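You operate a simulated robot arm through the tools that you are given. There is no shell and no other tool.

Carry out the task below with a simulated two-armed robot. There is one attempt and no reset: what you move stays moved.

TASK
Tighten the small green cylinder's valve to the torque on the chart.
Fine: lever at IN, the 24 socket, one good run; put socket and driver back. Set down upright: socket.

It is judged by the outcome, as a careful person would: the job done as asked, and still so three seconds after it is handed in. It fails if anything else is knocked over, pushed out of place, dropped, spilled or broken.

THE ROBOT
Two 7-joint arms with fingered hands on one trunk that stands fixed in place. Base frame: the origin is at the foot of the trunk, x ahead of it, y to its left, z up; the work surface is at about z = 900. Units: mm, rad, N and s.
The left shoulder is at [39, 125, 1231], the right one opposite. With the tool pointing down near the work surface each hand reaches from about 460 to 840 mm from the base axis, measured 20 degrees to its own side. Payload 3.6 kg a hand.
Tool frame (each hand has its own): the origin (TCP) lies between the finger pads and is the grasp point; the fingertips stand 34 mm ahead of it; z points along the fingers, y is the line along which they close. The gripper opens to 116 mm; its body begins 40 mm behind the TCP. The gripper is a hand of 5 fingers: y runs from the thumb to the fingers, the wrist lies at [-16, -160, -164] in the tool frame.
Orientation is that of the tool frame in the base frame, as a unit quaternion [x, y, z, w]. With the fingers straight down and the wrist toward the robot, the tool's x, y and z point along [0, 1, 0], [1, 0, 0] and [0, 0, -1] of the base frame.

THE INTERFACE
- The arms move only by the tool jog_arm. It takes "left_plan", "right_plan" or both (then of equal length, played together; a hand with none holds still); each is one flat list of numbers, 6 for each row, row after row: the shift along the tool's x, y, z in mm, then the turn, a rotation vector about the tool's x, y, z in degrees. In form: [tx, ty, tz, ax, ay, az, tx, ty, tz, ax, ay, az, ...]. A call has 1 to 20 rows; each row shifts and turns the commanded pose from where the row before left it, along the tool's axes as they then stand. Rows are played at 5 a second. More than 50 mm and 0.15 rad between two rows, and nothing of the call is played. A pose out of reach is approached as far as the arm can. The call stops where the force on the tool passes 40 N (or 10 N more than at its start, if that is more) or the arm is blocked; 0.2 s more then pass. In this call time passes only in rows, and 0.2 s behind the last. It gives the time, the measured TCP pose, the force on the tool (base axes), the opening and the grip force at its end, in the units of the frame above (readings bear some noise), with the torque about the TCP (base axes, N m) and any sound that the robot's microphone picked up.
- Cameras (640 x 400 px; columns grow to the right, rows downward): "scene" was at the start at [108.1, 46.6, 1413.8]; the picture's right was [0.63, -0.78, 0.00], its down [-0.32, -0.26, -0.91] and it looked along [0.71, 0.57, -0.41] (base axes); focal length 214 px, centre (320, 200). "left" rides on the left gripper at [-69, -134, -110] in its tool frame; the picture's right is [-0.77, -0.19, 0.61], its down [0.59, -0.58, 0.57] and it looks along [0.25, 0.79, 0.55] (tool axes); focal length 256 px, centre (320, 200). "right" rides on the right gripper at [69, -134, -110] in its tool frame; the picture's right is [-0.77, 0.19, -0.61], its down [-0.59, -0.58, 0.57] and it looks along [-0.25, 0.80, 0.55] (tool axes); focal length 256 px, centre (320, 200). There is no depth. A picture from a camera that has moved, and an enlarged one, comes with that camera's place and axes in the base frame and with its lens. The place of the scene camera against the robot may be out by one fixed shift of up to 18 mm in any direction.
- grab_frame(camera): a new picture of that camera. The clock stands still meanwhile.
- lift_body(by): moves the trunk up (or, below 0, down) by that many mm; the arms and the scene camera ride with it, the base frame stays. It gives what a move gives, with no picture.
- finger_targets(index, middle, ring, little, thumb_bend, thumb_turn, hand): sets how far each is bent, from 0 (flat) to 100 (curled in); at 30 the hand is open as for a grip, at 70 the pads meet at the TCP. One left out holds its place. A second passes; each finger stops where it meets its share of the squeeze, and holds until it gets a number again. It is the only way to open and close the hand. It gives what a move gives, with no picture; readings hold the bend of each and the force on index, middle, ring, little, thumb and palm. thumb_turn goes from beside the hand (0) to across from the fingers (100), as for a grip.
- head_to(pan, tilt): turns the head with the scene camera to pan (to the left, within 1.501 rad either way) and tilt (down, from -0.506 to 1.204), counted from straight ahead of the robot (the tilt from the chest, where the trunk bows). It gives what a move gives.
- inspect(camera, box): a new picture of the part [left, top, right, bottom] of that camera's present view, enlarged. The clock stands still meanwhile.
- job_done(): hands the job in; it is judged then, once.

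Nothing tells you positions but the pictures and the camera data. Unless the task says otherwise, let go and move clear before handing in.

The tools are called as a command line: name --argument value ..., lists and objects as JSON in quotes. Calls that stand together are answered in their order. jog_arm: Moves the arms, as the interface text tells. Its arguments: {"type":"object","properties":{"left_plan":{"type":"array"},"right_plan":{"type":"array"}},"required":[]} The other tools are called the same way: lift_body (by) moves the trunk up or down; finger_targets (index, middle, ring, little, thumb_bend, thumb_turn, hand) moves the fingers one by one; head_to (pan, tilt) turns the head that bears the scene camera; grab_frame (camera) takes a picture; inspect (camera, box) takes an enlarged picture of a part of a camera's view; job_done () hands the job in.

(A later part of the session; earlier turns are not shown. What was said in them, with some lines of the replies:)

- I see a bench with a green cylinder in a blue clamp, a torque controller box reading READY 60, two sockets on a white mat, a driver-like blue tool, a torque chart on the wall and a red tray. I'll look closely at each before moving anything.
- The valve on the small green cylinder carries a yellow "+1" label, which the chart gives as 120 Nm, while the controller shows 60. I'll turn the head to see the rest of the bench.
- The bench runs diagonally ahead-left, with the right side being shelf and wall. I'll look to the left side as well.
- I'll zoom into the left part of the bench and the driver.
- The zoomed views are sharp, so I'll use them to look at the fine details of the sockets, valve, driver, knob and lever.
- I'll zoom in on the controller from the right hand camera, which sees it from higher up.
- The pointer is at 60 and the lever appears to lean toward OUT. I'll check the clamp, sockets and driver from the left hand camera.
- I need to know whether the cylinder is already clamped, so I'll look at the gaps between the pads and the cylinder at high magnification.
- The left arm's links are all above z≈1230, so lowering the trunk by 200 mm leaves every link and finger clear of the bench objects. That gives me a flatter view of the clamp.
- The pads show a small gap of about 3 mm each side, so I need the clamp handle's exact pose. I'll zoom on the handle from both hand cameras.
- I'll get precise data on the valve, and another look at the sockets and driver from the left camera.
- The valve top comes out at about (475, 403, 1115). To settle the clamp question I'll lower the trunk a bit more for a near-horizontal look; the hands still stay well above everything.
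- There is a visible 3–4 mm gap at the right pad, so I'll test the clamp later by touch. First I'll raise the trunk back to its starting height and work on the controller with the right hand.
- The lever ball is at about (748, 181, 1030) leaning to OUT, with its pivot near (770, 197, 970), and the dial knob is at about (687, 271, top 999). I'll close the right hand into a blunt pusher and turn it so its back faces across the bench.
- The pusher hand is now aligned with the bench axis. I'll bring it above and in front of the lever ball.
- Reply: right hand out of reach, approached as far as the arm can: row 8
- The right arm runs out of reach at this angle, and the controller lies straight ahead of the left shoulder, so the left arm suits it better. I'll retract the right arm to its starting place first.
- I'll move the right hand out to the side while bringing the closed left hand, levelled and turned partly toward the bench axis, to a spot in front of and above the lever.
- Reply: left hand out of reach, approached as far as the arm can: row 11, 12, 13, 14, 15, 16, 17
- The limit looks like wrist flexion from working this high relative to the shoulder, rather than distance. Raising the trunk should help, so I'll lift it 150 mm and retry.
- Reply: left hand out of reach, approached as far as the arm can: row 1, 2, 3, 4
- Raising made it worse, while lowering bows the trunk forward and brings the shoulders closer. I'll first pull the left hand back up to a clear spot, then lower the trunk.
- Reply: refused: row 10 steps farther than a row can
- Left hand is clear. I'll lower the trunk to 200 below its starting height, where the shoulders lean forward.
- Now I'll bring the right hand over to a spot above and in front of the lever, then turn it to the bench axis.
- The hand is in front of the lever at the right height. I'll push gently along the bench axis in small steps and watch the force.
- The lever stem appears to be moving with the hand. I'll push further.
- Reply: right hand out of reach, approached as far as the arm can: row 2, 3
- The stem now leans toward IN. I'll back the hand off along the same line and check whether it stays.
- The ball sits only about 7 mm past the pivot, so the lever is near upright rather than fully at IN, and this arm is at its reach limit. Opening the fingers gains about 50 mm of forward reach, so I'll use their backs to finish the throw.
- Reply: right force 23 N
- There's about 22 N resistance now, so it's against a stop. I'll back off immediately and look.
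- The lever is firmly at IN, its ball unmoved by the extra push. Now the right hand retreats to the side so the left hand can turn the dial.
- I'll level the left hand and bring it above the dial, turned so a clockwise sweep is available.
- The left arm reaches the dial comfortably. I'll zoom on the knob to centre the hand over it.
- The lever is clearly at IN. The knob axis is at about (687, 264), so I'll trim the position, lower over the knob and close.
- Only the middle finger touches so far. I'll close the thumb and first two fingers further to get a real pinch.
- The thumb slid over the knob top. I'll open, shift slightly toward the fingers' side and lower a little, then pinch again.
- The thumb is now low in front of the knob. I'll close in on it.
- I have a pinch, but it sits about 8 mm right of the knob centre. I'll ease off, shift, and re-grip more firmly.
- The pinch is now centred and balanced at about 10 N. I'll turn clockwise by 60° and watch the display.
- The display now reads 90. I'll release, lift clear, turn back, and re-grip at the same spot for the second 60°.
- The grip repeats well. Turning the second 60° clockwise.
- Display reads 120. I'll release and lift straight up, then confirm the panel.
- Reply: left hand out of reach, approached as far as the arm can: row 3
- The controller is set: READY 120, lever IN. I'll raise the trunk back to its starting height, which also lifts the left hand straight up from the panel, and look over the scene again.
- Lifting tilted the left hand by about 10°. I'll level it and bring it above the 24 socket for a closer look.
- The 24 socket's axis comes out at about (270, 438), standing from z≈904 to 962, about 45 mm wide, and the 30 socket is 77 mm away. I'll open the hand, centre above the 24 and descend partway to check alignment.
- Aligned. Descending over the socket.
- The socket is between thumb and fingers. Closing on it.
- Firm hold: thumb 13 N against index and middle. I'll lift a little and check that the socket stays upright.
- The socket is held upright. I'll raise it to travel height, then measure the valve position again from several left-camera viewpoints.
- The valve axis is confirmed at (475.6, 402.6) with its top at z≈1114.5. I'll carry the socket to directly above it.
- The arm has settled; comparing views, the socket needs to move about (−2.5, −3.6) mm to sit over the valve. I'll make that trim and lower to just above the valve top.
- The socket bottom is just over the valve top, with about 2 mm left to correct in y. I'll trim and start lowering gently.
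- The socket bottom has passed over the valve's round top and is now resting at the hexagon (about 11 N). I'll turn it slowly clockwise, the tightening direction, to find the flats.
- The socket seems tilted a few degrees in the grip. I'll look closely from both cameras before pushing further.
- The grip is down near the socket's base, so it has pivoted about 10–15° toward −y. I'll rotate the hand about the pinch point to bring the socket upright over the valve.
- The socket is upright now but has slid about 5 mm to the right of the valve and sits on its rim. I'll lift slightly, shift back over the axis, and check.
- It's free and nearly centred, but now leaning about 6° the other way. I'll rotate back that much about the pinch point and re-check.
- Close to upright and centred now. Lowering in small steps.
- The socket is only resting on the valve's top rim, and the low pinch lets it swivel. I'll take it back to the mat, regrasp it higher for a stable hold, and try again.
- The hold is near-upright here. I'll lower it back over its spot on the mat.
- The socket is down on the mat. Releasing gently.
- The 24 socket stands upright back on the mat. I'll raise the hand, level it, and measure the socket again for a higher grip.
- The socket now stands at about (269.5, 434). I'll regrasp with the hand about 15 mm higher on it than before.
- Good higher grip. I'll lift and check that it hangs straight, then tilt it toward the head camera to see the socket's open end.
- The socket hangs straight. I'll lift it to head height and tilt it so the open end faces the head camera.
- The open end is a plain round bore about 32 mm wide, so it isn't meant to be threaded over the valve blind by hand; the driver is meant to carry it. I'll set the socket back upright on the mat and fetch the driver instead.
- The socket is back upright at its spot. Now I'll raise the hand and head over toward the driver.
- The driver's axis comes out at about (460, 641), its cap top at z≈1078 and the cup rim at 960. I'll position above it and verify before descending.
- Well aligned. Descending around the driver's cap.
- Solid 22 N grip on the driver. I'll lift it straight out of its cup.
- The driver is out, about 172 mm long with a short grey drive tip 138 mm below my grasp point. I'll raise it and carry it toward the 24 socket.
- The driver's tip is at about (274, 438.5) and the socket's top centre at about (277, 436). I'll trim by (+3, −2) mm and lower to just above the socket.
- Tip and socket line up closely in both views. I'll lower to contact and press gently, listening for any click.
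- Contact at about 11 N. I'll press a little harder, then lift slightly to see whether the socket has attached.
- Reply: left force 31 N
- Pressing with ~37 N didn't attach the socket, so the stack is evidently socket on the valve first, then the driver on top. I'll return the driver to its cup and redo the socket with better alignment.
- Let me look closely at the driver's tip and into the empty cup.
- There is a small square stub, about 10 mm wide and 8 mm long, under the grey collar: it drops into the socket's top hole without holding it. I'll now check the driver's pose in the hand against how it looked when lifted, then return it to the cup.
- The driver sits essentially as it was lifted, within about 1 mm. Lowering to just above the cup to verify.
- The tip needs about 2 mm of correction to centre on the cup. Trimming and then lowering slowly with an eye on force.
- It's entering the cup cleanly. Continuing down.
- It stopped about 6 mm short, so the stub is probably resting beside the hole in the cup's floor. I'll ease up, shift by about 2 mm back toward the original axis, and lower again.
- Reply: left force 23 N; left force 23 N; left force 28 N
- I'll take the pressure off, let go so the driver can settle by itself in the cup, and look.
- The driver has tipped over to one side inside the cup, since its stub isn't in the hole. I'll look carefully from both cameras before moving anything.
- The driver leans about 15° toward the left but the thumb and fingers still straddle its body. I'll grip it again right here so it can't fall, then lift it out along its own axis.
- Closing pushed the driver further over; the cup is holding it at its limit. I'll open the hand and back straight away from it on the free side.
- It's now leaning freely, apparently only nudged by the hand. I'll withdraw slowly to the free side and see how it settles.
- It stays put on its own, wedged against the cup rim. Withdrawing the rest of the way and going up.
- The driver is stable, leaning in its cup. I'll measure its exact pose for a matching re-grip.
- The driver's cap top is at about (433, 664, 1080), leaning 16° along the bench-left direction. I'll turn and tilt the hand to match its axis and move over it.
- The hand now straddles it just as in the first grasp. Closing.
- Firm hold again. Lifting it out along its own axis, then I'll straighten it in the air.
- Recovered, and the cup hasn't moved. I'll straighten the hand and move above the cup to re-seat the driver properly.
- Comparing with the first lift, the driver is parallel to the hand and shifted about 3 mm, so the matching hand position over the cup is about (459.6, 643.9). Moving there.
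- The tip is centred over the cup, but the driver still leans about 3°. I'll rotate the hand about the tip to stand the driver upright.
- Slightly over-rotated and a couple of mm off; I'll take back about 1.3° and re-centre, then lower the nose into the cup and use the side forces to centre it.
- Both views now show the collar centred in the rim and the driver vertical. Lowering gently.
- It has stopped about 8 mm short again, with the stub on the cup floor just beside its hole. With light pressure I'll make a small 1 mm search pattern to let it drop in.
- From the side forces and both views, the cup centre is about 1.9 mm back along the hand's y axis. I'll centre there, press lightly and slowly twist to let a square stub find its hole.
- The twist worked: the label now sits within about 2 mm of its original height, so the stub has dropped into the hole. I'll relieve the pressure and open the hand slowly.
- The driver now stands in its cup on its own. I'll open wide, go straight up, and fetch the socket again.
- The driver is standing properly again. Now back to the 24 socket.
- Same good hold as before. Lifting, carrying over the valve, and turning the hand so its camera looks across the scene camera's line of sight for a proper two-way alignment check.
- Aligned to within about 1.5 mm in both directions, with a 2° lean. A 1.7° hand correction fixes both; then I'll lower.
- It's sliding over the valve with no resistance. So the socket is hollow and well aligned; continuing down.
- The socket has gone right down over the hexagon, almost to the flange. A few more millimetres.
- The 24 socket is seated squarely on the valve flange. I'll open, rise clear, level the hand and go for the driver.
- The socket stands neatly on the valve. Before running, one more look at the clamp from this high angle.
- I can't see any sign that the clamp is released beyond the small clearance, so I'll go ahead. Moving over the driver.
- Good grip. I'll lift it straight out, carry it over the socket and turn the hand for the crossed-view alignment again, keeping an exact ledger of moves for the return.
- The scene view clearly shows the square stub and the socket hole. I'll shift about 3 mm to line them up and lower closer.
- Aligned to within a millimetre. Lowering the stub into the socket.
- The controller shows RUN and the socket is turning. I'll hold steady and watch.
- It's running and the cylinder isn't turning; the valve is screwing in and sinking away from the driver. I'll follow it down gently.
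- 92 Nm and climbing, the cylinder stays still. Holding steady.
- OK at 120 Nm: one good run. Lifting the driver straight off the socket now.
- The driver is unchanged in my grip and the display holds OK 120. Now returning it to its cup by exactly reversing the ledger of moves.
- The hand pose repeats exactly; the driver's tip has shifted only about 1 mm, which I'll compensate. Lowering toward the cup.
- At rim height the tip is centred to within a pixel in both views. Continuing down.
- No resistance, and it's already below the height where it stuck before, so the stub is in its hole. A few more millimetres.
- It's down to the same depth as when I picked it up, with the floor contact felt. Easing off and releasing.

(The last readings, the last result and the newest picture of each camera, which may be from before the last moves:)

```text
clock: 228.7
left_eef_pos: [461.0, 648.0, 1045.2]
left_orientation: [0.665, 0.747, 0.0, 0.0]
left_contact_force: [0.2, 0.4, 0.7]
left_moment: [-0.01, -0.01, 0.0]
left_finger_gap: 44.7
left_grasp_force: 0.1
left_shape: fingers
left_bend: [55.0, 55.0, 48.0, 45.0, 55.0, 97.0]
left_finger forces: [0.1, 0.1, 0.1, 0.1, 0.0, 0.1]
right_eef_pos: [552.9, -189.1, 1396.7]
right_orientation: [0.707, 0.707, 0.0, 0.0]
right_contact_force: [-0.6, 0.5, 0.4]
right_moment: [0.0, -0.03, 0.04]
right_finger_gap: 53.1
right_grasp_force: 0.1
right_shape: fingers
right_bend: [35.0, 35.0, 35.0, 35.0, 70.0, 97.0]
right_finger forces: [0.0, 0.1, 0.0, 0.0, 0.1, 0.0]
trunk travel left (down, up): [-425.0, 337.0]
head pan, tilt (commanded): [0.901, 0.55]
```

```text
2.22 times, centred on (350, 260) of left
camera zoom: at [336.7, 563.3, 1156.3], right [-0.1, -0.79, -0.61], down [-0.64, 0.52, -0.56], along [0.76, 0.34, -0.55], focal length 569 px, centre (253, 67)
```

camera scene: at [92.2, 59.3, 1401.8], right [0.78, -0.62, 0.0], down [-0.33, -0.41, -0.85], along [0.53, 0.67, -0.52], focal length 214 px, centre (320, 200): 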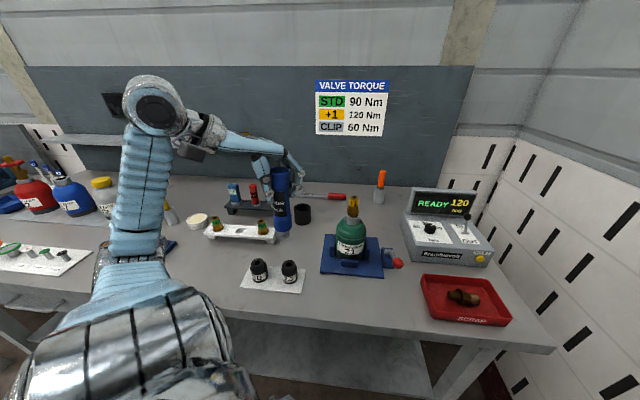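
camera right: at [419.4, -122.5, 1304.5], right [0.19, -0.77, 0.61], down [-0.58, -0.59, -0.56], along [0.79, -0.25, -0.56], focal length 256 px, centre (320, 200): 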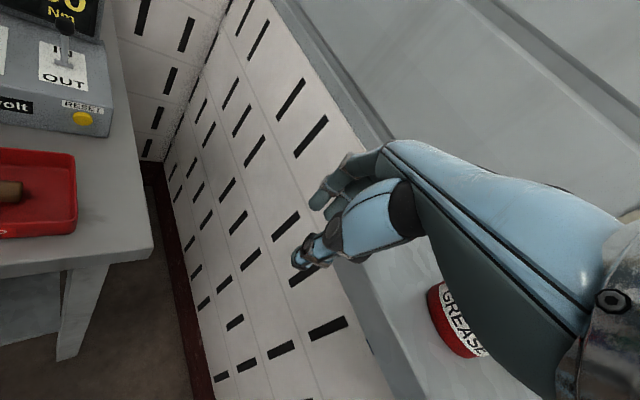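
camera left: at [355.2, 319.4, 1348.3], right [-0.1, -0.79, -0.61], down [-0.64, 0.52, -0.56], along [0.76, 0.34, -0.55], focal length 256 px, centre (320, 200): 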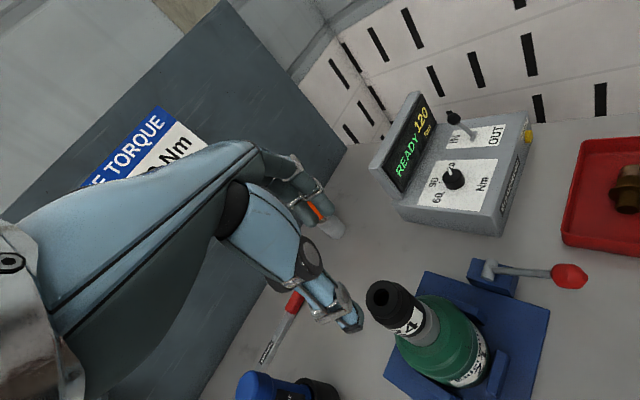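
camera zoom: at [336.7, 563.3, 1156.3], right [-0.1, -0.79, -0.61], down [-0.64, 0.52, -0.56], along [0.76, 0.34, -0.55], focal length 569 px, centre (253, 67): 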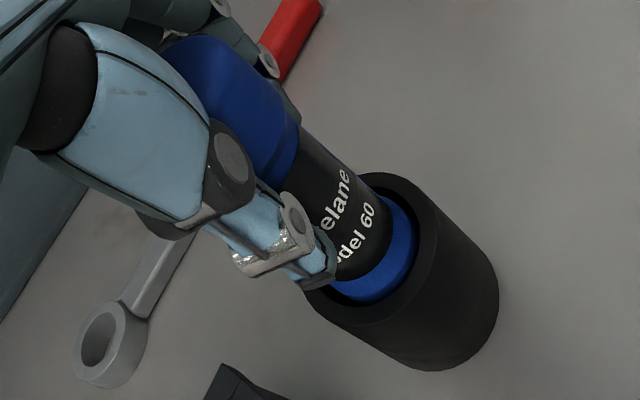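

It settled fully into the cup on release. Opening wide and moving clear, then going for the socket.

finger_targets --hand "left" --index 40 --middle 40 --ring 40 --little 40 --thumb_bend 40

jog_arm --left_plan '[0, 0, -20, 0, 0, 0, 0, 0, -40, 0, 0, 0, 0, 0, -45, 0, 0, 0, 0, 0, -45, 0, 0, 0, 0, 0, -40, 0, 0, 0, 0, 0, 0, 0, 0, 0]'

inspect --camera "scene" --box '[280, 165, 330, 225]'

```text
clock: 229.7
left_eef_pos: [460.2, 647.7, 1045.7]
left_orientation: [0.665, 0.747, 0.0, 0.0]
left_contact_force: [-0.1, -0.6, 0.1]
left_moment: [-0.01, 0.0, -0.04]
left_finger_gap: 88.4
left_grasp_force: 0.1
left_shape: fingers
left_bend: [40.0, 40.0, 40.0, 40.0, 40.0, 97.0]
left_finger forces: [0.0, 0.0, 0.0, 0.0, 0.0, 0.0]
right_eef_pos: [551.5, -188.8, 1395.4]
right_orientation: [0.707, 0.708, -0.002, -0.001]
right_contact_force: [0.1, 0.2, 0.6]
right_moment: [-0.01, 0.05, 0.04]
right_finger_gap: 53.1
right_grasp_force: 0.0
right_shape: fingers
right_bend: [35.0, 35.0, 35.0, 35.0, 70.0, 97.0]
right_finger forces: [0.1, 0.0, 0.1, 0.1, 0.0, 0.1]
trunk travel left (down, up): [-425.0, 337.0]
head pan, tilt (commanded): [0.901, 0.55]
```

```text
clock: 231.1
left_eef_pos: [463.3, 647.8, 1235.6]
left_orientation: [0.665, 0.747, 0.0, 0.0]
left_contact_force: [0.2, -0.3, 0.1]
left_moment: [-0.02, -0.01, 0.02]
left_finger_gap: 88.3
left_grasp_force: 0.1
left_shape: fingers
left_bend: [40.0, 40.0, 40.0, 40.0, 40.0, 97.0]
left_finger forces: [0.1, 0.0, 0.1, 0.0, 0.0, 0.1]
right_eef_pos: [551.9, -189.3, 1395.9]
right_orientation: [0.707, 0.707, 0.0, -0.002]
right_contact_force: [0.5, -0.2, -0.1]
right_moment: [0.03, 0.02, -0.03]
right_finger_gap: 53.0
right_grasp_force: 0.1
right_shape: fingers
right_bend: [35.0, 35.0, 35.0, 35.0, 70.0, 97.0]
right_finger forces: [0.1, 0.1, 0.1, 0.1, 0.1, 0.0]
trunk travel left (down, up): [-425.0, 337.0]
head pan, tilt (commanded): [0.901, 0.55]
```

```text
6.67 times, centred on (305, 195) of scene
camera zoom: at [92.0, 59.5, 1401.8], right [0.78, -0.62, 0.0], down [-0.33, -0.41, -0.85], along [0.53, 0.67, -0.52], focal length 1430 px, centre (420, 233)
```

zoom: 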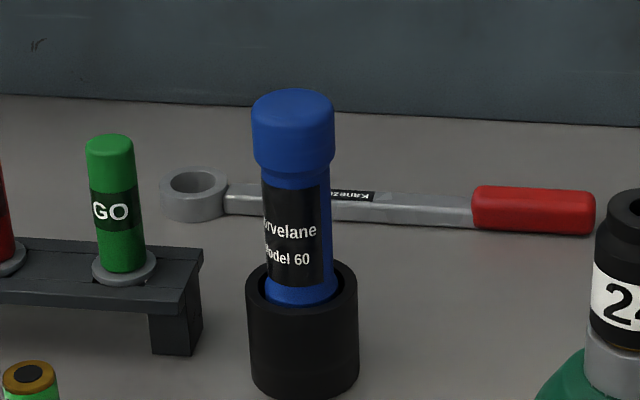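

The driver is back in its cup, pixel-for-pixel where it started. Now over to the socket on the valve.

jog_arm --left_plan '[-40.2, -2, 0, 0, 0, 0, -40.2, -2, 0, 0, 0, 0, -40.2, -2, 0, 0, 0, 0, -40.2, -2, 0, 0, 0, 0, -40.2, -2, 0, 0, 0, 0, -40.2, -2, 0, 0, 0, 0, 0, 0, 0, 0, 0, 7, 0, 0, 0, 0, 0, 7, 0, 0, 0, 0, 0, 7, 0, 0, 0, 0, 0, 7, 0, 0, 0, 0, 0, 7, 0, 0, 0, 0, 0, 7, 0, 0, 0, 0, 0, 7, 0, 0, 0, 0, 0, 7, 0, 0, 0, 0, 0, 0]'

inspect --camera "left" --box '[330, 220, 470, 350]'

inspect --camera "scene" --box '[315, 120, 395, 240]'

inspect --camera "scene" --box '[390, 180, 500, 270]'

```text
clock: 234.3
left_eef_pos: [477.0, 406.1, 1234.8]
left_orientation: [0.938, 0.347, 0.001, 0.0]
left_contact_force: [0.5, 0.3, -0.8]
left_moment: [0.0, 0.02, 0.01]
left_finger_gap: 88.0
left_grasp_force: 0.1
left_shape: fingers
left_bend: [40.0, 40.0, 40.0, 40.0, 40.0, 97.0]
left_finger forces: [0.0, 0.1, 0.0, 0.0, 0.0, 0.1]
right_eef_pos: [552.5, -189.4, 1396.4]
right_orientation: [0.707, 0.707, 0.0, 0.0]
right_contact_force: [-0.4, 0.3, 0.7]
right_moment: [0.02, 0.06, 0.01]
right_finger_gap: 52.9
right_grasp_force: 0.1
right_shape: fingers
right_bend: [35.0, 35.0, 35.0, 35.0, 70.0, 97.0]
right_finger forces: [0.0, 0.0, 0.1, 0.0, 0.0, 0.1]
trunk travel left (down, up): [-425.0, 337.0]
head pan, tilt (commanded): [0.901, 0.55]
```

```text
3.08 times, centred on (400, 285) of left
camera zoom: at [338.6, 463.2, 1346.7], right [-0.71, -0.36, -0.61], down [0.07, 0.82, -0.57], along [0.7, -0.44, -0.55], focal length 788 px, centre (74, -62)
```

zoom: 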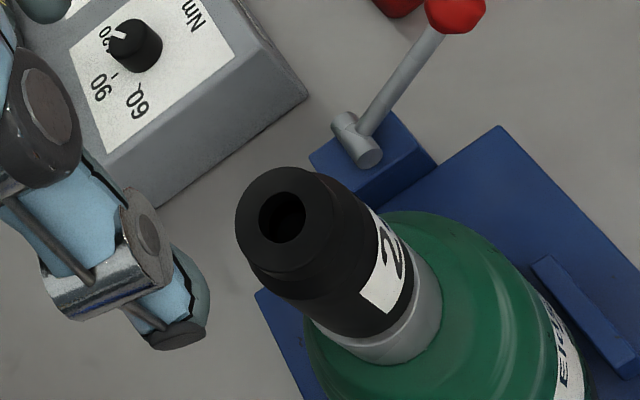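

```text
3.33 times, centred on (355, 180) of scene
camera zoom: at [91.6, 58.8, 1401.9], right [0.78, -0.62, 0.0], down [-0.32, -0.41, -0.85], along [0.53, 0.67, -0.52], focal length 715 px, centre (203, 267)
```

zoom: 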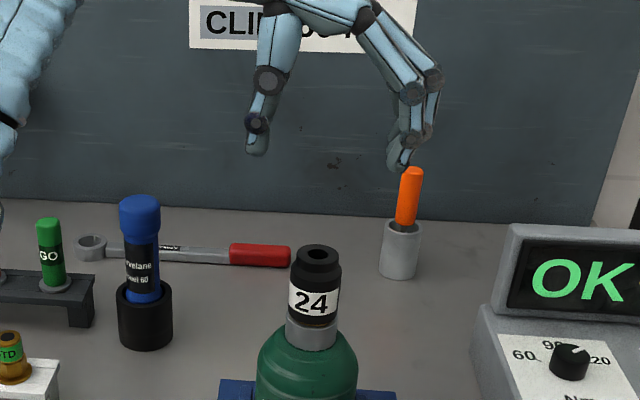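

```text
4.44 times, centred on (445, 225) of scene
camera zoom: at [91.6, 58.8, 1401.9], right [0.78, -0.62, 0.0], down [-0.32, -0.41, -0.85], along [0.53, 0.67, -0.52], focal length 953 px, centre (-236, 89)
```

zoom: 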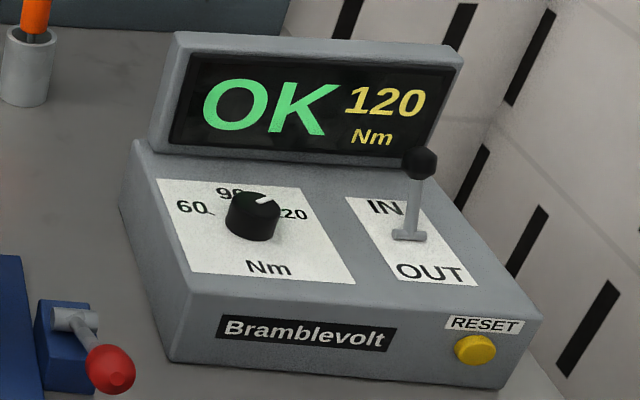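

The display holds OK 120. The socket's top is at about (472.5, 401, 1121), sitting right between my fingers' line. Descending to grip it at mid-height.

jog_arm --left_plan '[-0.7, -1, 37, 0, 0, 0, 0, 0, 37, 0, 0, 0, 0, 0, 36, 0, 0, 0, 0, 0, 0, 0, 0, 0]'

finger_targets --hand "left" --index 57 --middle 57 --ring 50 --little 45 --thumb_bend 57

inspect --camera "scene" --box '[325, 155, 385, 235]'

inspect --camera "left" --box '[290, 180, 430, 320]'

```text
clock: 235.3
left_eef_pos: [478.1, 406.1, 1123.6]
left_orientation: [0.938, 0.347, 0.0, 0.001]
left_contact_force: [0.0, 0.1, -0.2]
left_moment: [0.02, 0.02, 0.05]
left_finger_gap: 88.5
left_grasp_force: 0.1
left_shape: fingers
left_bend: [40.0, 40.0, 40.0, 40.0, 40.0, 97.0]
left_finger forces: [0.0, 0.0, 0.0, 0.0, 0.0, 0.0]
right_eef_pos: [551.1, -191.4, 1396.4]
right_orientation: [0.707, 0.707, 0.0, -0.001]
right_contact_force: [0.5, 0.5, 0.8]
right_moment: [0.01, -0.02, -0.03]
right_finger_gap: 53.1
right_grasp_force: 0.1
right_shape: fingers
right_bend: [35.0, 35.0, 35.0, 35.0, 70.0, 97.0]
right_finger forces: [0.0, 0.0, 0.0, 0.0, 0.0, 0.0]
trunk travel left (down, up): [-425.0, 337.0]
head pan, tilt (commanded): [0.901, 0.55]
```

```text
clock: 236.3
left_eef_pos: [478.2, 407.8, 1123.6]
left_orientation: [0.938, 0.347, 0.0, 0.0]
left_contact_force: [0.5, -0.4, 0.8]
left_moment: [-0.01, 0.01, 0.04]
left_finger_gap: 42.7
left_grasp_force: 0.6
left_shape: fingers
left_bend: [56.0, 56.0, 50.0, 45.0, 56.0, 97.0]
left_finger forces: [0.4, 0.1, 0.1, 0.0, 0.0, 0.0]
right_eef_pos: [552.7, -191.1, 1395.7]
right_orientation: [0.707, 0.707, -0.001, -0.001]
right_contact_force: [-0.6, 0.9, 0.0]
right_moment: [0.0, 0.0, 0.0]
right_finger_gap: 53.1
right_grasp_force: 0.1
right_shape: fingers
right_bend: [35.0, 35.0, 35.0, 35.0, 70.0, 97.0]
right_finger forces: [0.1, 0.0, 0.1, 0.0, 0.1, 0.0]
trunk travel left (down, up): [-425.0, 337.0]
head pan, tilt (commanded): [0.901, 0.55]
```

```text
5.00 times, centred on (355, 195) of scene
camera zoom: at [92.0, 58.8, 1401.9], right [0.78, -0.62, 0.0], down [-0.33, -0.41, -0.85], along [0.53, 0.67, -0.52], focal length 1072 px, centre (145, 225)
```

zoom: 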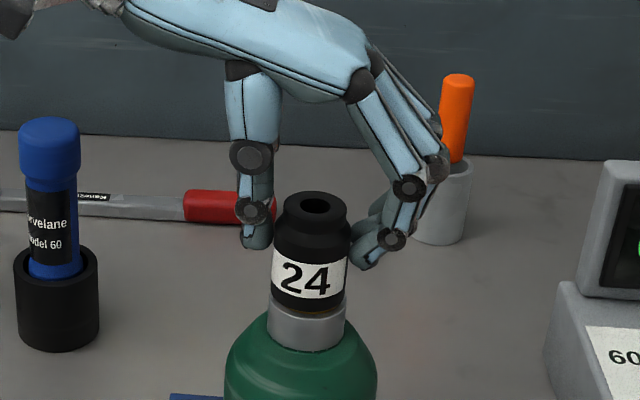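

```text
2.86 times, centred on (360, 250) of left
camera zoom: at [339.3, 463.6, 1236.4], right [-0.71, -0.36, -0.61], down [0.07, 0.82, -0.56], along [0.7, -0.44, -0.55], focal length 731 px, centre (206, 57)
```

zoom: 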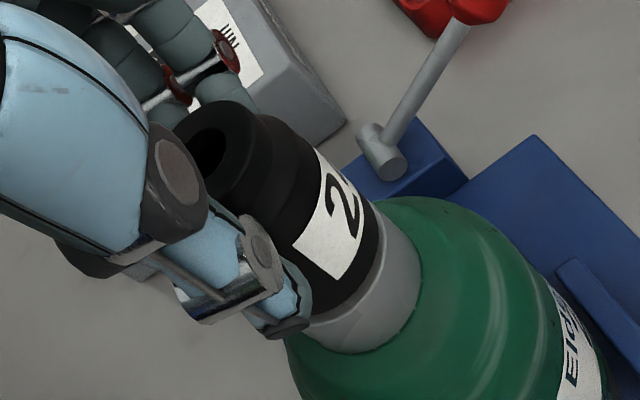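

finger_targets --hand "left" --index 67 --middle 67 --ring 52 --little 45 --thumb_bend 67

jog_arm --left_plan '[0, 0, -6, 0, 0, 0, 0, 0, -8, 0, 0, 0, 0, 0, -8, 0, 0, 0, 0, 0, 0, 0, 0, 0]'

inspect --camera "scene" --box '[325, 155, 385, 235]'

```text
clock: 237.3
left_eef_pos: [477.2, 407.9, 1124.5]
left_orientation: [0.938, 0.347, 0.0, 0.0]
left_contact_force: [2.9, 1.4, 0.6]
left_moment: [0.04, -0.08, 0.01]
left_finger_gap: 35.4
left_grasp_force: 12.7
left_shape: fingers
left_bend: [58.0, 63.0, 52.0, 45.0, 62.0, 97.0]
left_finger forces: [8.4, 5.1, 0.0, 0.0, 12.4, 0.1]
right_eef_pos: [551.2, -189.9, 1396.2]
right_orientation: [0.707, 0.707, -0.001, 0.0]
right_contact_force: [-0.4, 0.0, 0.2]
right_moment: [0.03, -0.01, 0.03]
right_finger_gap: 53.2
right_grasp_force: 0.1
right_shape: fingers
right_bend: [35.0, 35.0, 35.0, 35.0, 70.0, 97.0]
right_finger forces: [0.1, 0.0, 0.0, 0.0, 0.1, 0.0]
trunk travel left (down, up): [-425.0, 337.0]
head pan, tilt (commanded): [0.901, 0.55]
```

```text
clock: 238.3
left_eef_pos: [477.7, 408.0, 1146.2]
left_orientation: [0.938, 0.348, 0.0, 0.0]
left_contact_force: [2.4, -0.4, -2.4]
left_moment: [0.02, -0.13, 0.04]
left_finger_gap: 34.9
left_grasp_force: 13.6
left_shape: fingers
left_bend: [58.0, 63.0, 52.0, 45.0, 62.0, 97.0]
left_finger forces: [8.3, 5.3, 0.1, 0.0, 11.7, 0.0]
right_eef_pos: [551.8, -190.2, 1396.2]
right_orientation: [0.707, 0.708, 0.0, -0.001]
right_contact_force: [-0.1, -0.4, -0.5]
right_moment: [-0.02, 0.0, 0.02]
right_finger_gap: 53.4
right_grasp_force: 0.1
right_shape: fingers
right_bend: [35.0, 35.0, 35.0, 35.0, 70.0, 97.0]
right_finger forces: [0.0, 0.0, 0.1, 0.0, 0.1, 0.0]
trunk travel left (down, up): [-425.0, 337.0]
head pan, tilt (commanded): [0.901, 0.55]
```

```text
5.00 times, centred on (355, 195) of scene
camera zoom: at [92.5, 59.3, 1401.8], right [0.78, -0.62, 0.0], down [-0.33, -0.41, -0.85], along [0.53, 0.67, -0.52], focal length 1072 px, centre (145, 225)
```

zoom: 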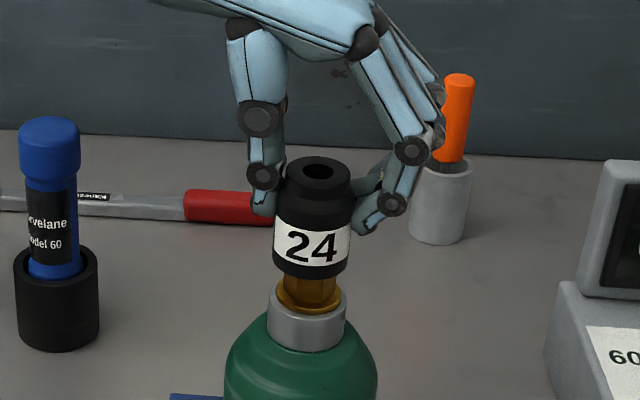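

The valve's flange is now tight on the neck. Lifting the socket clear.

jog_arm --left_plan '[0, 0, -10, 0, 0, 0, 0, 0, -12, 0, 0, 0, 0, 0, -15, 0, 0, 0, 0, 0, -25, 0, 0, 0, 0, 0, -25, 0, 0, 0, 0, 0, 0, 0, 0, 0]'

inspect --camera "scene" --box '[315, 120, 395, 240]'

inspect --camera "left" --box '[290, 180, 430, 320]'

```text
clock: 239.7
left_eef_pos: [476.5, 408.0, 1234.3]
left_orientation: [0.938, 0.347, -0.001, -0.001]
left_contact_force: [-0.3, 0.1, -1.4]
left_moment: [0.01, -0.04, 0.0]
left_finger_gap: 34.7
left_grasp_force: 12.7
left_shape: fingers
left_bend: [58.0, 64.0, 52.0, 45.0, 62.0, 97.0]
left_finger forces: [8.5, 4.2, 0.0, 0.1, 11.4, 0.1]
right_eef_pos: [553.0, -189.4, 1395.7]
right_orientation: [0.707, 0.707, 0.0, -0.001]
right_contact_force: [0.0, -0.2, -0.6]
right_moment: [0.0, 0.02, 0.0]
right_finger_gap: 53.0
right_grasp_force: 0.1
right_shape: fingers
right_bend: [35.0, 35.0, 35.0, 35.0, 70.0, 97.0]
right_finger forces: [0.0, 0.1, 0.0, 0.0, 0.1, 0.0]
trunk travel left (down, up): [-425.0, 337.0]
head pan, tilt (commanded): [0.901, 0.55]
```

```text
3.33 times, centred on (355, 180) of scene
camera zoom: at [92.1, 59.2, 1401.8], right [0.78, -0.62, 0.0], down [-0.33, -0.41, -0.85], along [0.53, 0.67, -0.52], focal length 715 px, centre (203, 267)
```

zoom: 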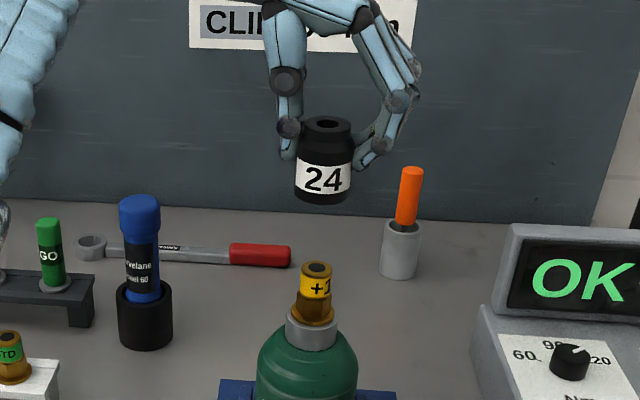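

```text
2.86 times, centred on (360, 250) of left
camera zoom: at [338.1, 464.3, 1346.6], right [-0.71, -0.36, -0.61], down [0.07, 0.82, -0.56], along [0.7, -0.44, -0.55], focal length 731 px, centre (206, 57)
```

zoom: 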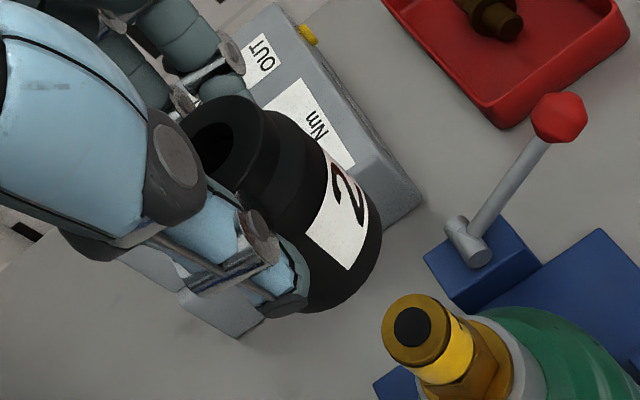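

The socket is clear and upright in my grip. Turning back and carrying it to the mat.

jog_arm --left_plan '[0, 0, 0, 0, 0, -7, 0, 0, 0, 0, 0, -7, 0, 0, 0, 0, 0, -7, 0, 0, 0, 0, 0, -7, 0, 0, 0, 0, 0, -7, 0, 0, 0, 0, 0, -7, 0, 0, 0, 0, 0, -7, 6.9, -40.7, 0, 0, 0, 0, 6.9, -40.7, 0, 0, 0, 0, 6.9, -40.7, 0, 0, 0, 0, 6.9, -40.7, 0, 0, 0, 0, 6.9, -40.7, 0, 0, 0, 0, 0, 0, 45, 0, 0, 0, 0, 0, 45, 0, 0, 0, 0, 0, 45, 0, 0, 0, 0, 0, 45, 0, 0, 0, 0, 0, 30, 0, 0, 0, 0, 0, 0, 0, 0, 0]'

inspect --camera "scene" --box '[230, 200, 320, 300]'

inspect --camera "left" --box '[260, 170, 440, 350]'

```text
clock: 243.5
left_eef_pos: [273.7, 443.4, 1022.2]
left_orientation: [0.71, 0.704, 0.0, 0.0]
left_contact_force: [0.6, -0.9, -1.2]
left_moment: [0.03, -0.03, 0.0]
left_finger_gap: 34.3
left_grasp_force: 11.4
left_shape: fingers
left_bend: [58.0, 64.0, 52.0, 45.0, 62.0, 97.0]
left_finger forces: [8.6, 4.1, 0.0, 0.1, 11.0, 0.0]
right_eef_pos: [553.2, -190.4, 1396.2]
right_orientation: [0.707, 0.707, 0.0, 0.0]
right_contact_force: [0.2, 0.3, -0.4]
right_moment: [-0.01, 0.01, 0.0]
right_finger_gap: 53.0
right_grasp_force: 0.0
right_shape: fingers
right_bend: [35.0, 35.0, 35.0, 35.0, 70.0, 97.0]
right_finger forces: [0.0, 0.1, 0.0, 0.0, 0.0, 0.0]
trunk travel left (down, up): [-425.0, 337.0]
head pan, tilt (commanded): [0.901, 0.55]
```

```text
4.00 times, centred on (275, 250) of scene
camera zoom: at [91.8, 58.8, 1401.9], right [0.78, -0.62, 0.0], down [-0.32, -0.41, -0.85], along [0.53, 0.67, -0.52], focal length 858 px, centre (500, 0)
```

zoom: 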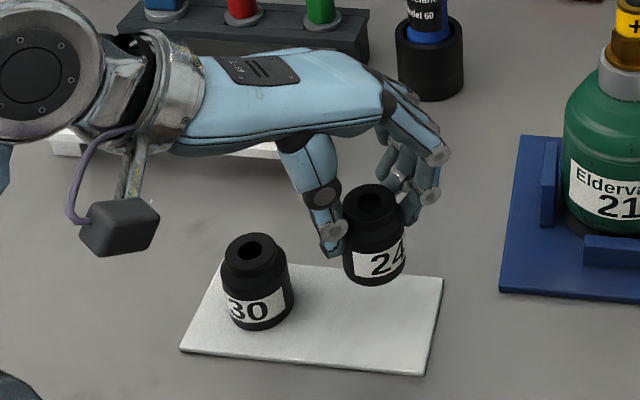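

```text
2.22 times, centred on (350, 260) of left
camera zoom: at [140.2, 374.8, 1134.2], right [-0.19, -0.77, -0.61], down [-0.57, 0.59, -0.56], along [0.8, 0.24, -0.55], focal length 569 px, centre (253, 67)
```

zoom: 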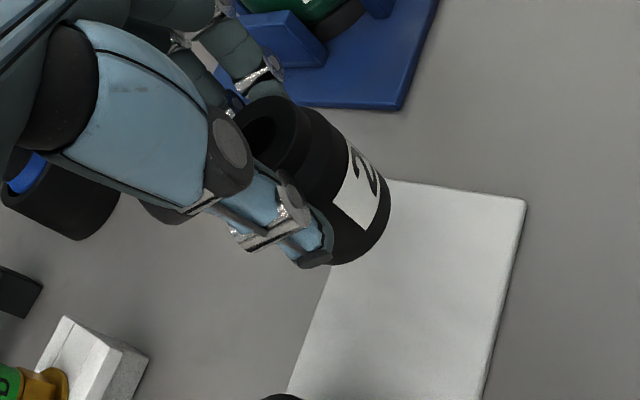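

jog_arm --left_plan '[2.5, -5, 0, 0, 0, 0, 0, 0, 25, 0, 0, 0, 0, 0, 18, 0, 0, 0, 0, 0, 0, 0, 0, 0]'

inspect --camera "scene" --box '[230, 210, 320, 300]'

inspect --camera "left" --box '[260, 170, 440, 350]'

```text
clock: 244.5
left_eef_pos: [268.2, 447.1, 980.1]
left_orientation: [0.709, 0.705, 0.001, 0.0]
left_contact_force: [0.4, -0.5, -2.6]
left_moment: [0.0, 0.0, 0.0]
left_finger_gap: 34.4
left_grasp_force: 12.1
left_shape: fingers
left_bend: [58.0, 64.0, 52.0, 45.0, 62.0, 97.0]
left_finger forces: [8.7, 4.0, 0.1, 0.1, 11.0, 0.0]
right_eef_pos: [551.6, -188.7, 1395.6]
right_orientation: [0.707, 0.707, 0.0, -0.001]
right_contact_force: [0.6, 0.5, -0.2]
right_moment: [-0.01, -0.01, 0.0]
right_finger_gap: 53.2
right_grasp_force: 0.0
right_shape: fingers
right_bend: [35.0, 35.0, 35.0, 35.0, 70.0, 97.0]
right_finger forces: [0.1, 0.1, 0.1, 0.1, 0.0, 0.1]
trunk travel left (down, up): [-425.0, 337.0]
head pan, tilt (commanded): [0.901, 0.55]
```

```text
4.44 times, centred on (275, 255) of scene
camera zoom: at [91.8, 58.8, 1401.9], right [0.78, -0.62, 0.0], down [-0.32, -0.41, -0.85], along [0.53, 0.67, -0.52], focal length 953 px, centre (520, -44)
```

zoom: 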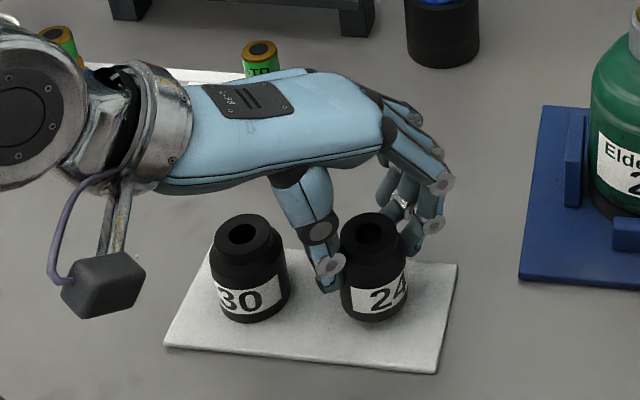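

```text
2.22 times, centred on (350, 260) of left
camera zoom: at [134.1, 378.3, 1092.1], right [-0.19, -0.77, -0.61], down [-0.57, 0.59, -0.56], along [0.8, 0.24, -0.55], focal length 569 px, centre (253, 67)
```

zoom: 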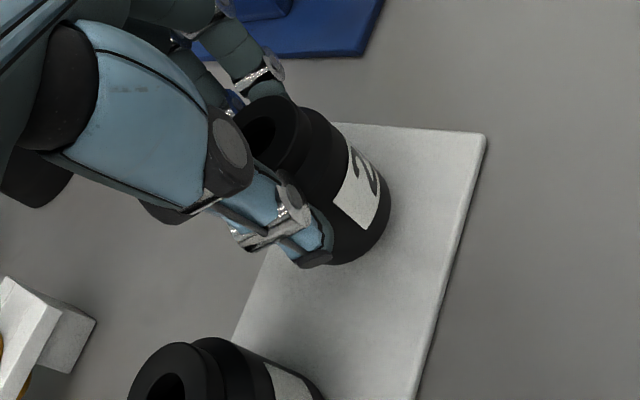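

Position matches the original spot to within a few millimetres. Setting it down gently.

jog_arm --left_plan '[0, 0, 7, 0, 0, 0, 0, 0, 4, 0, 0, 0, 0, 0, 0, 0, 0, 0]'

jog_arm --left_plan '[0, 0, 2, 0, 0, 0, 0, 0, 1.5, 0, 0, 0, 0, 0, 0, 0, 0, 0]'

inspect --camera "scene" --box '[235, 235, 315, 300]'

inspect --camera "left" --box '[260, 170, 440, 350]'

```text
clock: 245.3
left_eef_pos: [267.3, 445.7, 969.7]
left_orientation: [0.709, 0.705, 0.002, 0.0]
left_contact_force: [0.6, 0.4, -1.7]
left_moment: [0.01, -0.01, -0.01]
left_finger_gap: 34.3
left_grasp_force: 11.8
left_shape: fingers
left_bend: [58.0, 64.0, 52.0, 45.0, 62.0, 97.0]
left_finger forces: [8.6, 4.1, 0.0, 0.1, 11.0, 0.1]
right_eef_pos: [552.0, -190.3, 1396.4]
right_orientation: [0.708, 0.706, -0.001, 0.0]
right_contact_force: [0.5, -0.7, 0.9]
right_moment: [0.01, 0.0, 0.01]
right_finger_gap: 53.1
right_grasp_force: 0.1
right_shape: fingers
right_bend: [35.0, 35.0, 35.0, 35.0, 70.0, 97.0]
right_finger forces: [0.0, 0.0, 0.1, 0.0, 0.0, 0.0]
trunk travel left (down, up): [-425.0, 337.0]
head pan, tilt (commanded): [0.901, 0.55]
```

```text
clock: 246.1
left_eef_pos: [268.5, 445.7, 967.0]
left_orientation: [0.71, 0.704, 0.001, 0.0]
left_contact_force: [0.2, 1.7, 3.8]
left_moment: [0.0, -0.05, 0.02]
left_finger_gap: 33.8
left_grasp_force: 12.6
left_shape: fingers
left_bend: [59.0, 64.0, 52.0, 45.0, 62.0, 97.0]
left_finger forces: [9.1, 4.9, 0.0, 0.0, 12.0, 0.1]
right_eef_pos: [552.3, -190.6, 1396.8]
right_orientation: [0.707, 0.707, 0.0, 0.0]
right_contact_force: [0.5, 0.0, 0.4]
right_moment: [-0.02, 0.01, 0.01]
right_finger_gap: 53.2
right_grasp_force: 0.0
right_shape: fingers
right_bend: [35.0, 35.0, 35.0, 35.0, 70.0, 97.0]
right_finger forces: [0.0, 0.0, 0.0, 0.1, 0.0, 0.0]
trunk travel left (down, up): [-425.0, 337.0]
head pan, tilt (commanded): [0.901, 0.55]
```

```text
6.15 times, centred on (275, 268) of scene
camera zoom: at [91.5, 58.6, 1402.0], right [0.78, -0.62, 0.0], down [-0.32, -0.41, -0.85], along [0.53, 0.67, -0.52], focal length 1320 px, centre (597, -215)
```

zoom: 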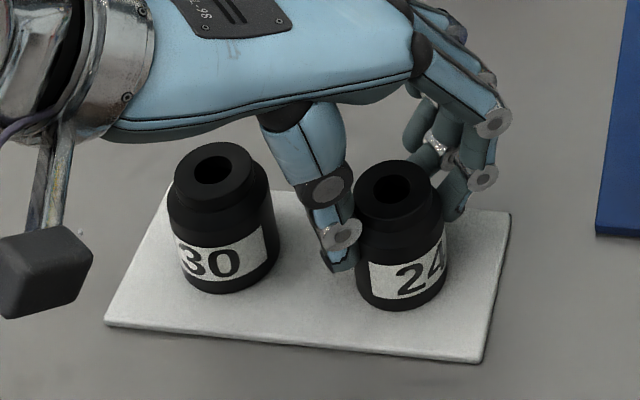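

```text
2.22 times, centred on (350, 260) of left
camera zoom: at [135.0, 377.3, 1078.7], right [-0.19, -0.77, -0.61], down [-0.57, 0.59, -0.57], along [0.8, 0.24, -0.55], focal length 569 px, centre (253, 67)
```

zoom: 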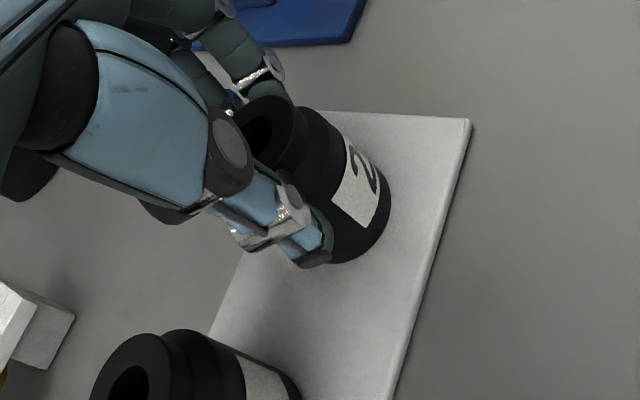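

The socket is down and upright on the mat. Releasing.

finger_targets --hand "left" --index 54 --middle 54 --ring 46 --little 42 --thumb_bend 54

finger_targets --hand "left" --index 40 --middle 40 --ring 40 --little 40 --thumb_bend 40

inspect --camera "scene" --box '[235, 235, 315, 300]'

inspect --camera "left" --box '[260, 170, 440, 350]'

```text
clock: 247.1
left_eef_pos: [268.1, 445.6, 966.2]
left_orientation: [0.709, 0.705, 0.0, -0.001]
left_contact_force: [-0.2, 0.6, 0.3]
left_moment: [0.0, -0.01, -0.02]
left_finger_gap: 47.4
left_grasp_force: 0.0
left_shape: fingers
left_bend: [54.0, 54.0, 46.0, 42.0, 54.0, 97.0]
left_finger forces: [0.1, 0.0, 0.0, 0.0, 0.0, 0.0]
right_eef_pos: [551.7, -190.4, 1396.2]
right_orientation: [0.708, 0.707, 0.0, -0.001]
right_contact_force: [0.1, 0.2, 0.2]
right_moment: [-0.04, -0.03, 0.01]
right_finger_gap: 53.2
right_grasp_force: 0.1
right_shape: fingers
right_bend: [35.0, 35.0, 35.0, 35.0, 70.0, 97.0]
right_finger forces: [0.0, 0.0, 0.0, 0.1, 0.0, 0.1]
trunk travel left (down, up): [-425.0, 337.0]
head pan, tilt (commanded): [0.901, 0.55]
```

```text
clock: 248.1
left_eef_pos: [268.6, 444.0, 965.9]
left_orientation: [0.709, 0.705, 0.001, 0.0]
left_contact_force: [-0.3, -0.6, 0.2]
left_moment: [0.03, -0.01, 0.0]
left_finger_gap: 88.3
left_grasp_force: 0.0
left_shape: fingers
left_bend: [40.0, 40.0, 40.0, 40.0, 40.0, 97.0]
left_finger forces: [0.0, 0.0, 0.0, 0.0, 0.0, 0.0]
right_eef_pos: [552.4, -189.8, 1396.0]
right_orientation: [0.707, 0.707, 0.0, 0.0]
right_contact_force: [-0.2, 0.5, -1.3]
right_moment: [0.02, -0.04, 0.0]
right_finger_gap: 53.2
right_grasp_force: 0.1
right_shape: fingers
right_bend: [35.0, 35.0, 35.0, 35.0, 70.0, 97.0]
right_finger forces: [0.0, 0.0, 0.1, 0.0, 0.0, 0.0]
trunk travel left (down, up): [-425.0, 337.0]
head pan, tilt (commanded): [0.901, 0.55]
```

```text
6.15 times, centred on (275, 268) of scene
camera zoom: at [91.7, 58.7, 1401.9], right [0.78, -0.62, 0.0], down [-0.32, -0.41, -0.85], along [0.53, 0.67, -0.52], focal length 1320 px, centre (597, -215)
```

zoom: 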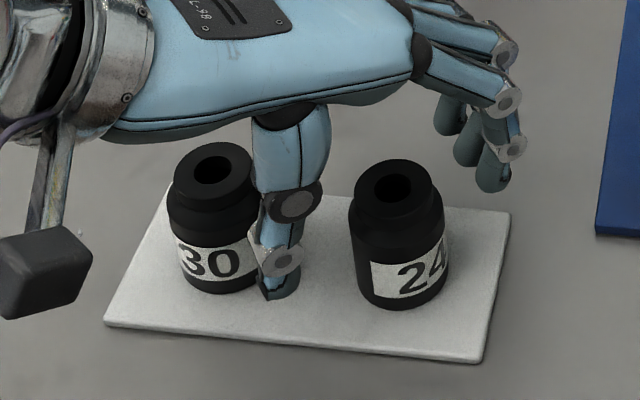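

```text
2.22 times, centred on (350, 260) of left
camera zoom: at [135.0, 377.4, 1078.4], right [-0.19, -0.77, -0.61], down [-0.57, 0.59, -0.56], along [0.8, 0.24, -0.55], focal length 569 px, centre (253, 67)
```

zoom: 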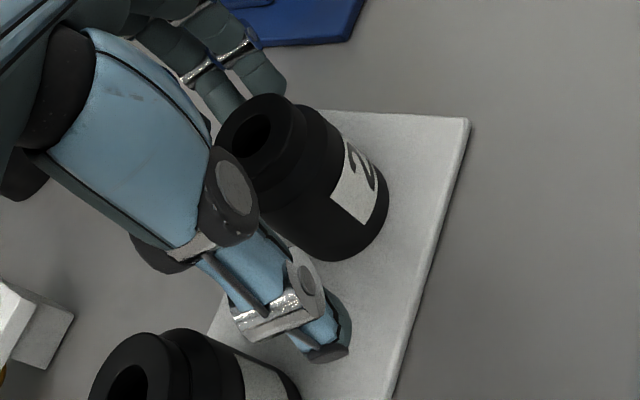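

The socket is back within a millimetre of where it first stood, upright. Retreating straight up and clear.

jog_arm --left_plan '[0, 0, -20, 0, 0, 0, 0, 0, -40, 0, 0, 0, 0, 0, -45, 0, 0, 0, 0, 0, -45, 0, 0, 0, 0, 0, -45, 0, 0, 0, 0, 0, -45, 0, 0, 0, 0, 0, -45, 0, 0, 0, 0, 0, -45, 0, 0, 0, 0, 0, -45, 0, 0, 0, 0, 0, 0, 0, 0, 0]'

grab_frame --camera "scene"

grab_frame --camera "left"

```text
clock: 250.3
left_eef_pos: [266.4, 445.7, 1340.6]
left_orientation: [0.709, 0.705, 0.001, 0.0]
left_contact_force: [-0.8, 0.0, -0.7]
left_moment: [-0.03, -0.03, -0.01]
left_finger_gap: 88.4
left_grasp_force: 0.1
left_shape: fingers
left_bend: [40.0, 40.0, 40.0, 40.0, 40.0, 97.0]
left_finger forces: [0.0, 0.0, 0.1, 0.1, 0.1, 0.0]
right_eef_pos: [552.6, -189.3, 1395.7]
right_orientation: [0.707, 0.707, -0.001, -0.001]
right_contact_force: [-0.3, 0.6, 0.4]
right_moment: [0.0, -0.02, 0.01]
right_finger_gap: 52.9
right_grasp_force: 0.1
right_shape: fingers
right_bend: [35.0, 35.0, 35.0, 35.0, 70.0, 97.0]
right_finger forces: [0.0, 0.1, 0.0, 0.0, 0.0, 0.1]
trunk travel left (down, up): [-425.0, 337.0]
head pan, tilt (commanded): [0.901, 0.55]
```

```text
taken
camera scene: at [91.4, 59.2, 1401.9], right [0.78, -0.62, 0.0], down [-0.32, -0.41, -0.85], along [0.53, 0.67, -0.52], focal length 214 px, centre (320, 200)
```

scene: 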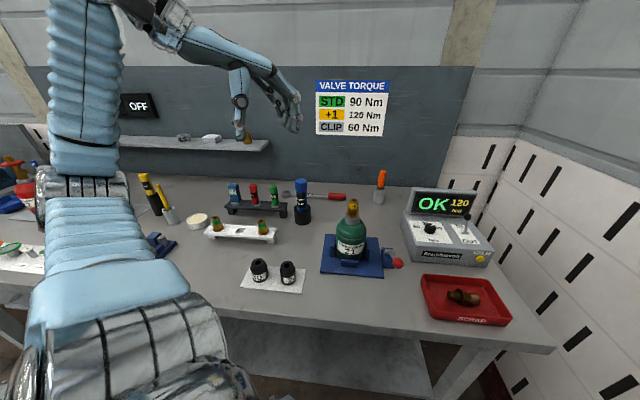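

```text
taken
camera left: at [133.2, 376.8, 1452.9], right [-0.19, -0.77, -0.61], down [-0.57, 0.59, -0.57], along [0.8, 0.24, -0.55], focal length 256 px, centre (320, 200)
```

left: 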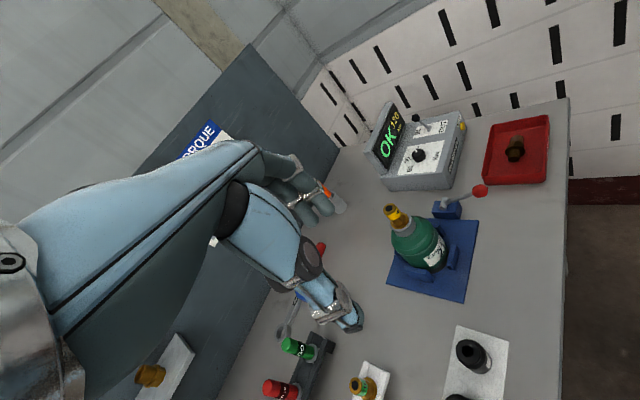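

Everything looks in place. A last close check of the whole bench before handing in.

inspect --camera "scene" --box '[180, 170, 410, 310]'

inspect --camera "scene" --box '[310, 185, 500, 285]'

inspect --camera "scene" --box '[335, 190, 370, 230]'

inspect --camera "scene" --box '[235, 250, 310, 300]'

```text
2.78 times, centred on (295, 240) of scene
camera zoom: at [91.4, 59.2, 1401.9], right [0.78, -0.62, 0.0], down [-0.32, -0.41, -0.85], along [0.53, 0.67, -0.52], focal length 597 px, centre (390, 89)
```

zoom: 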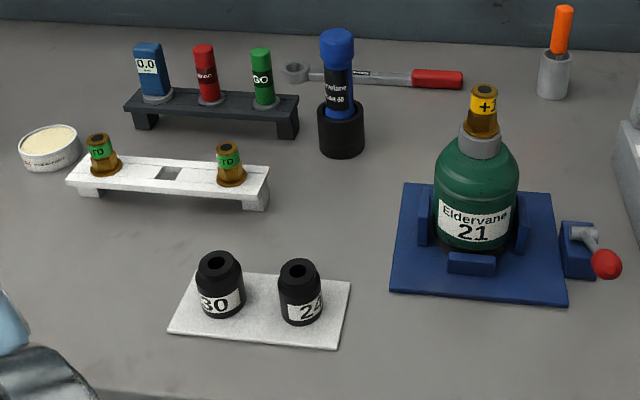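

```text
3.37 times, centred on (405, 235) of scene
camera zoom: at [91.4, 59.2, 1401.9], right [0.78, -0.62, 0.0], down [-0.32, -0.41, -0.85], along [0.53, 0.67, -0.52], focal length 722 px, centre (34, 82)
```

zoom: 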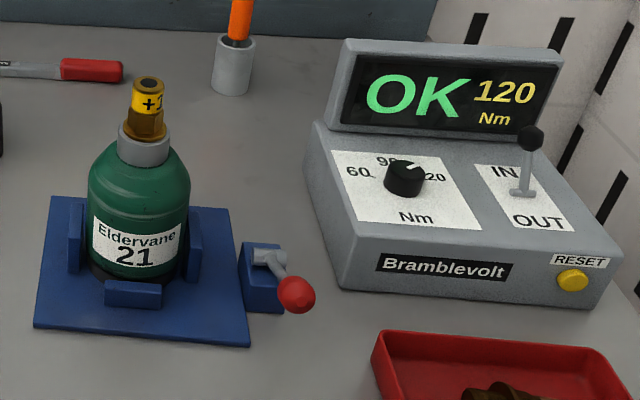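

```text
10.00 times, centred on (352, 210) of scene
camera zoom: at [91.4, 59.2, 1401.9], right [0.78, -0.62, 0.0], down [-0.32, -0.41, -0.85], along [0.53, 0.67, -0.52], focal length 2145 px, centre (-5, 100)
```

zoom: 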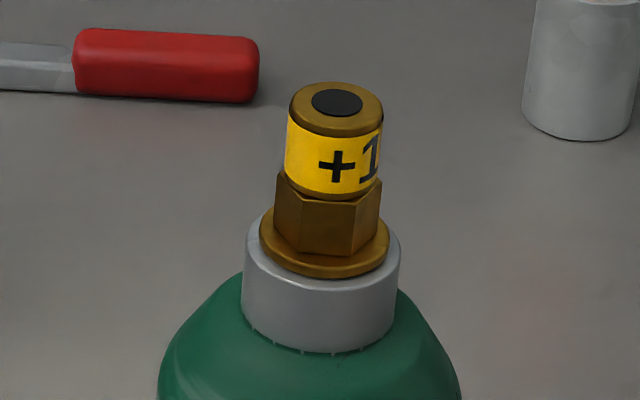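

```text
8.00 times, centred on (272, 275) of scene
camera zoom: at [91.4, 59.2, 1401.9], right [0.78, -0.62, 0.0], down [-0.32, -0.41, -0.85], along [0.53, 0.67, -0.52], focal length 1716 px, centre (700, -400)
```

zoom: 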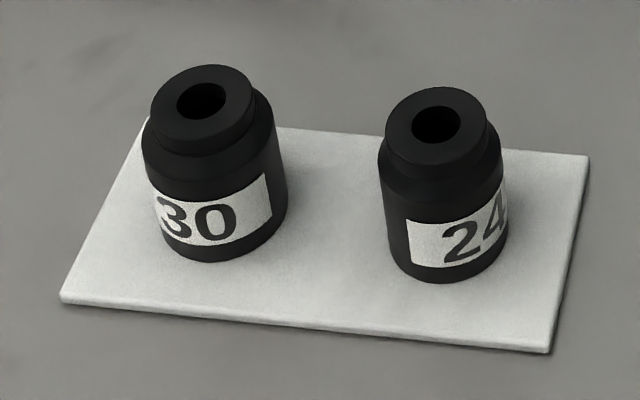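

The valve is tight at OK 120 Nm with its flange down on the neck and the lever at IN. The 24 socket stands upright on its mat, the driver is in its cup, nothing else has moved and both hands are clear. Handing in.

job_done

```text
The job is handed in.
```

The small green cylinder's valve is tightened to 120 Nm, the chart's figure for its "+1" label. The job is handed in.

- **Run:** the controller showed OK 120 Nm after one run, with the lever at IN and the 24 socket. The dial and lever are still at 120 and IN.
- **Socket:** the 24 socket is upright on its mat, back in its original spot. Its label now faces a little to one side.
- **Driver:** it is back in its cup, fully seated, but turned about a quarter of a right angle from how it stood at first.
- **On the way:** an earlier attempt to put the driver back left it leaning in the cup. I lifted it out and reseated it before the run; nothing fell or shifted.
- **Clamp:** I left the clamp as it was. The pads looked slightly loose, but the cylinder did not turn during the run.

Both hands are clear, and I saw nothing else disturbed in a final look over the bench.
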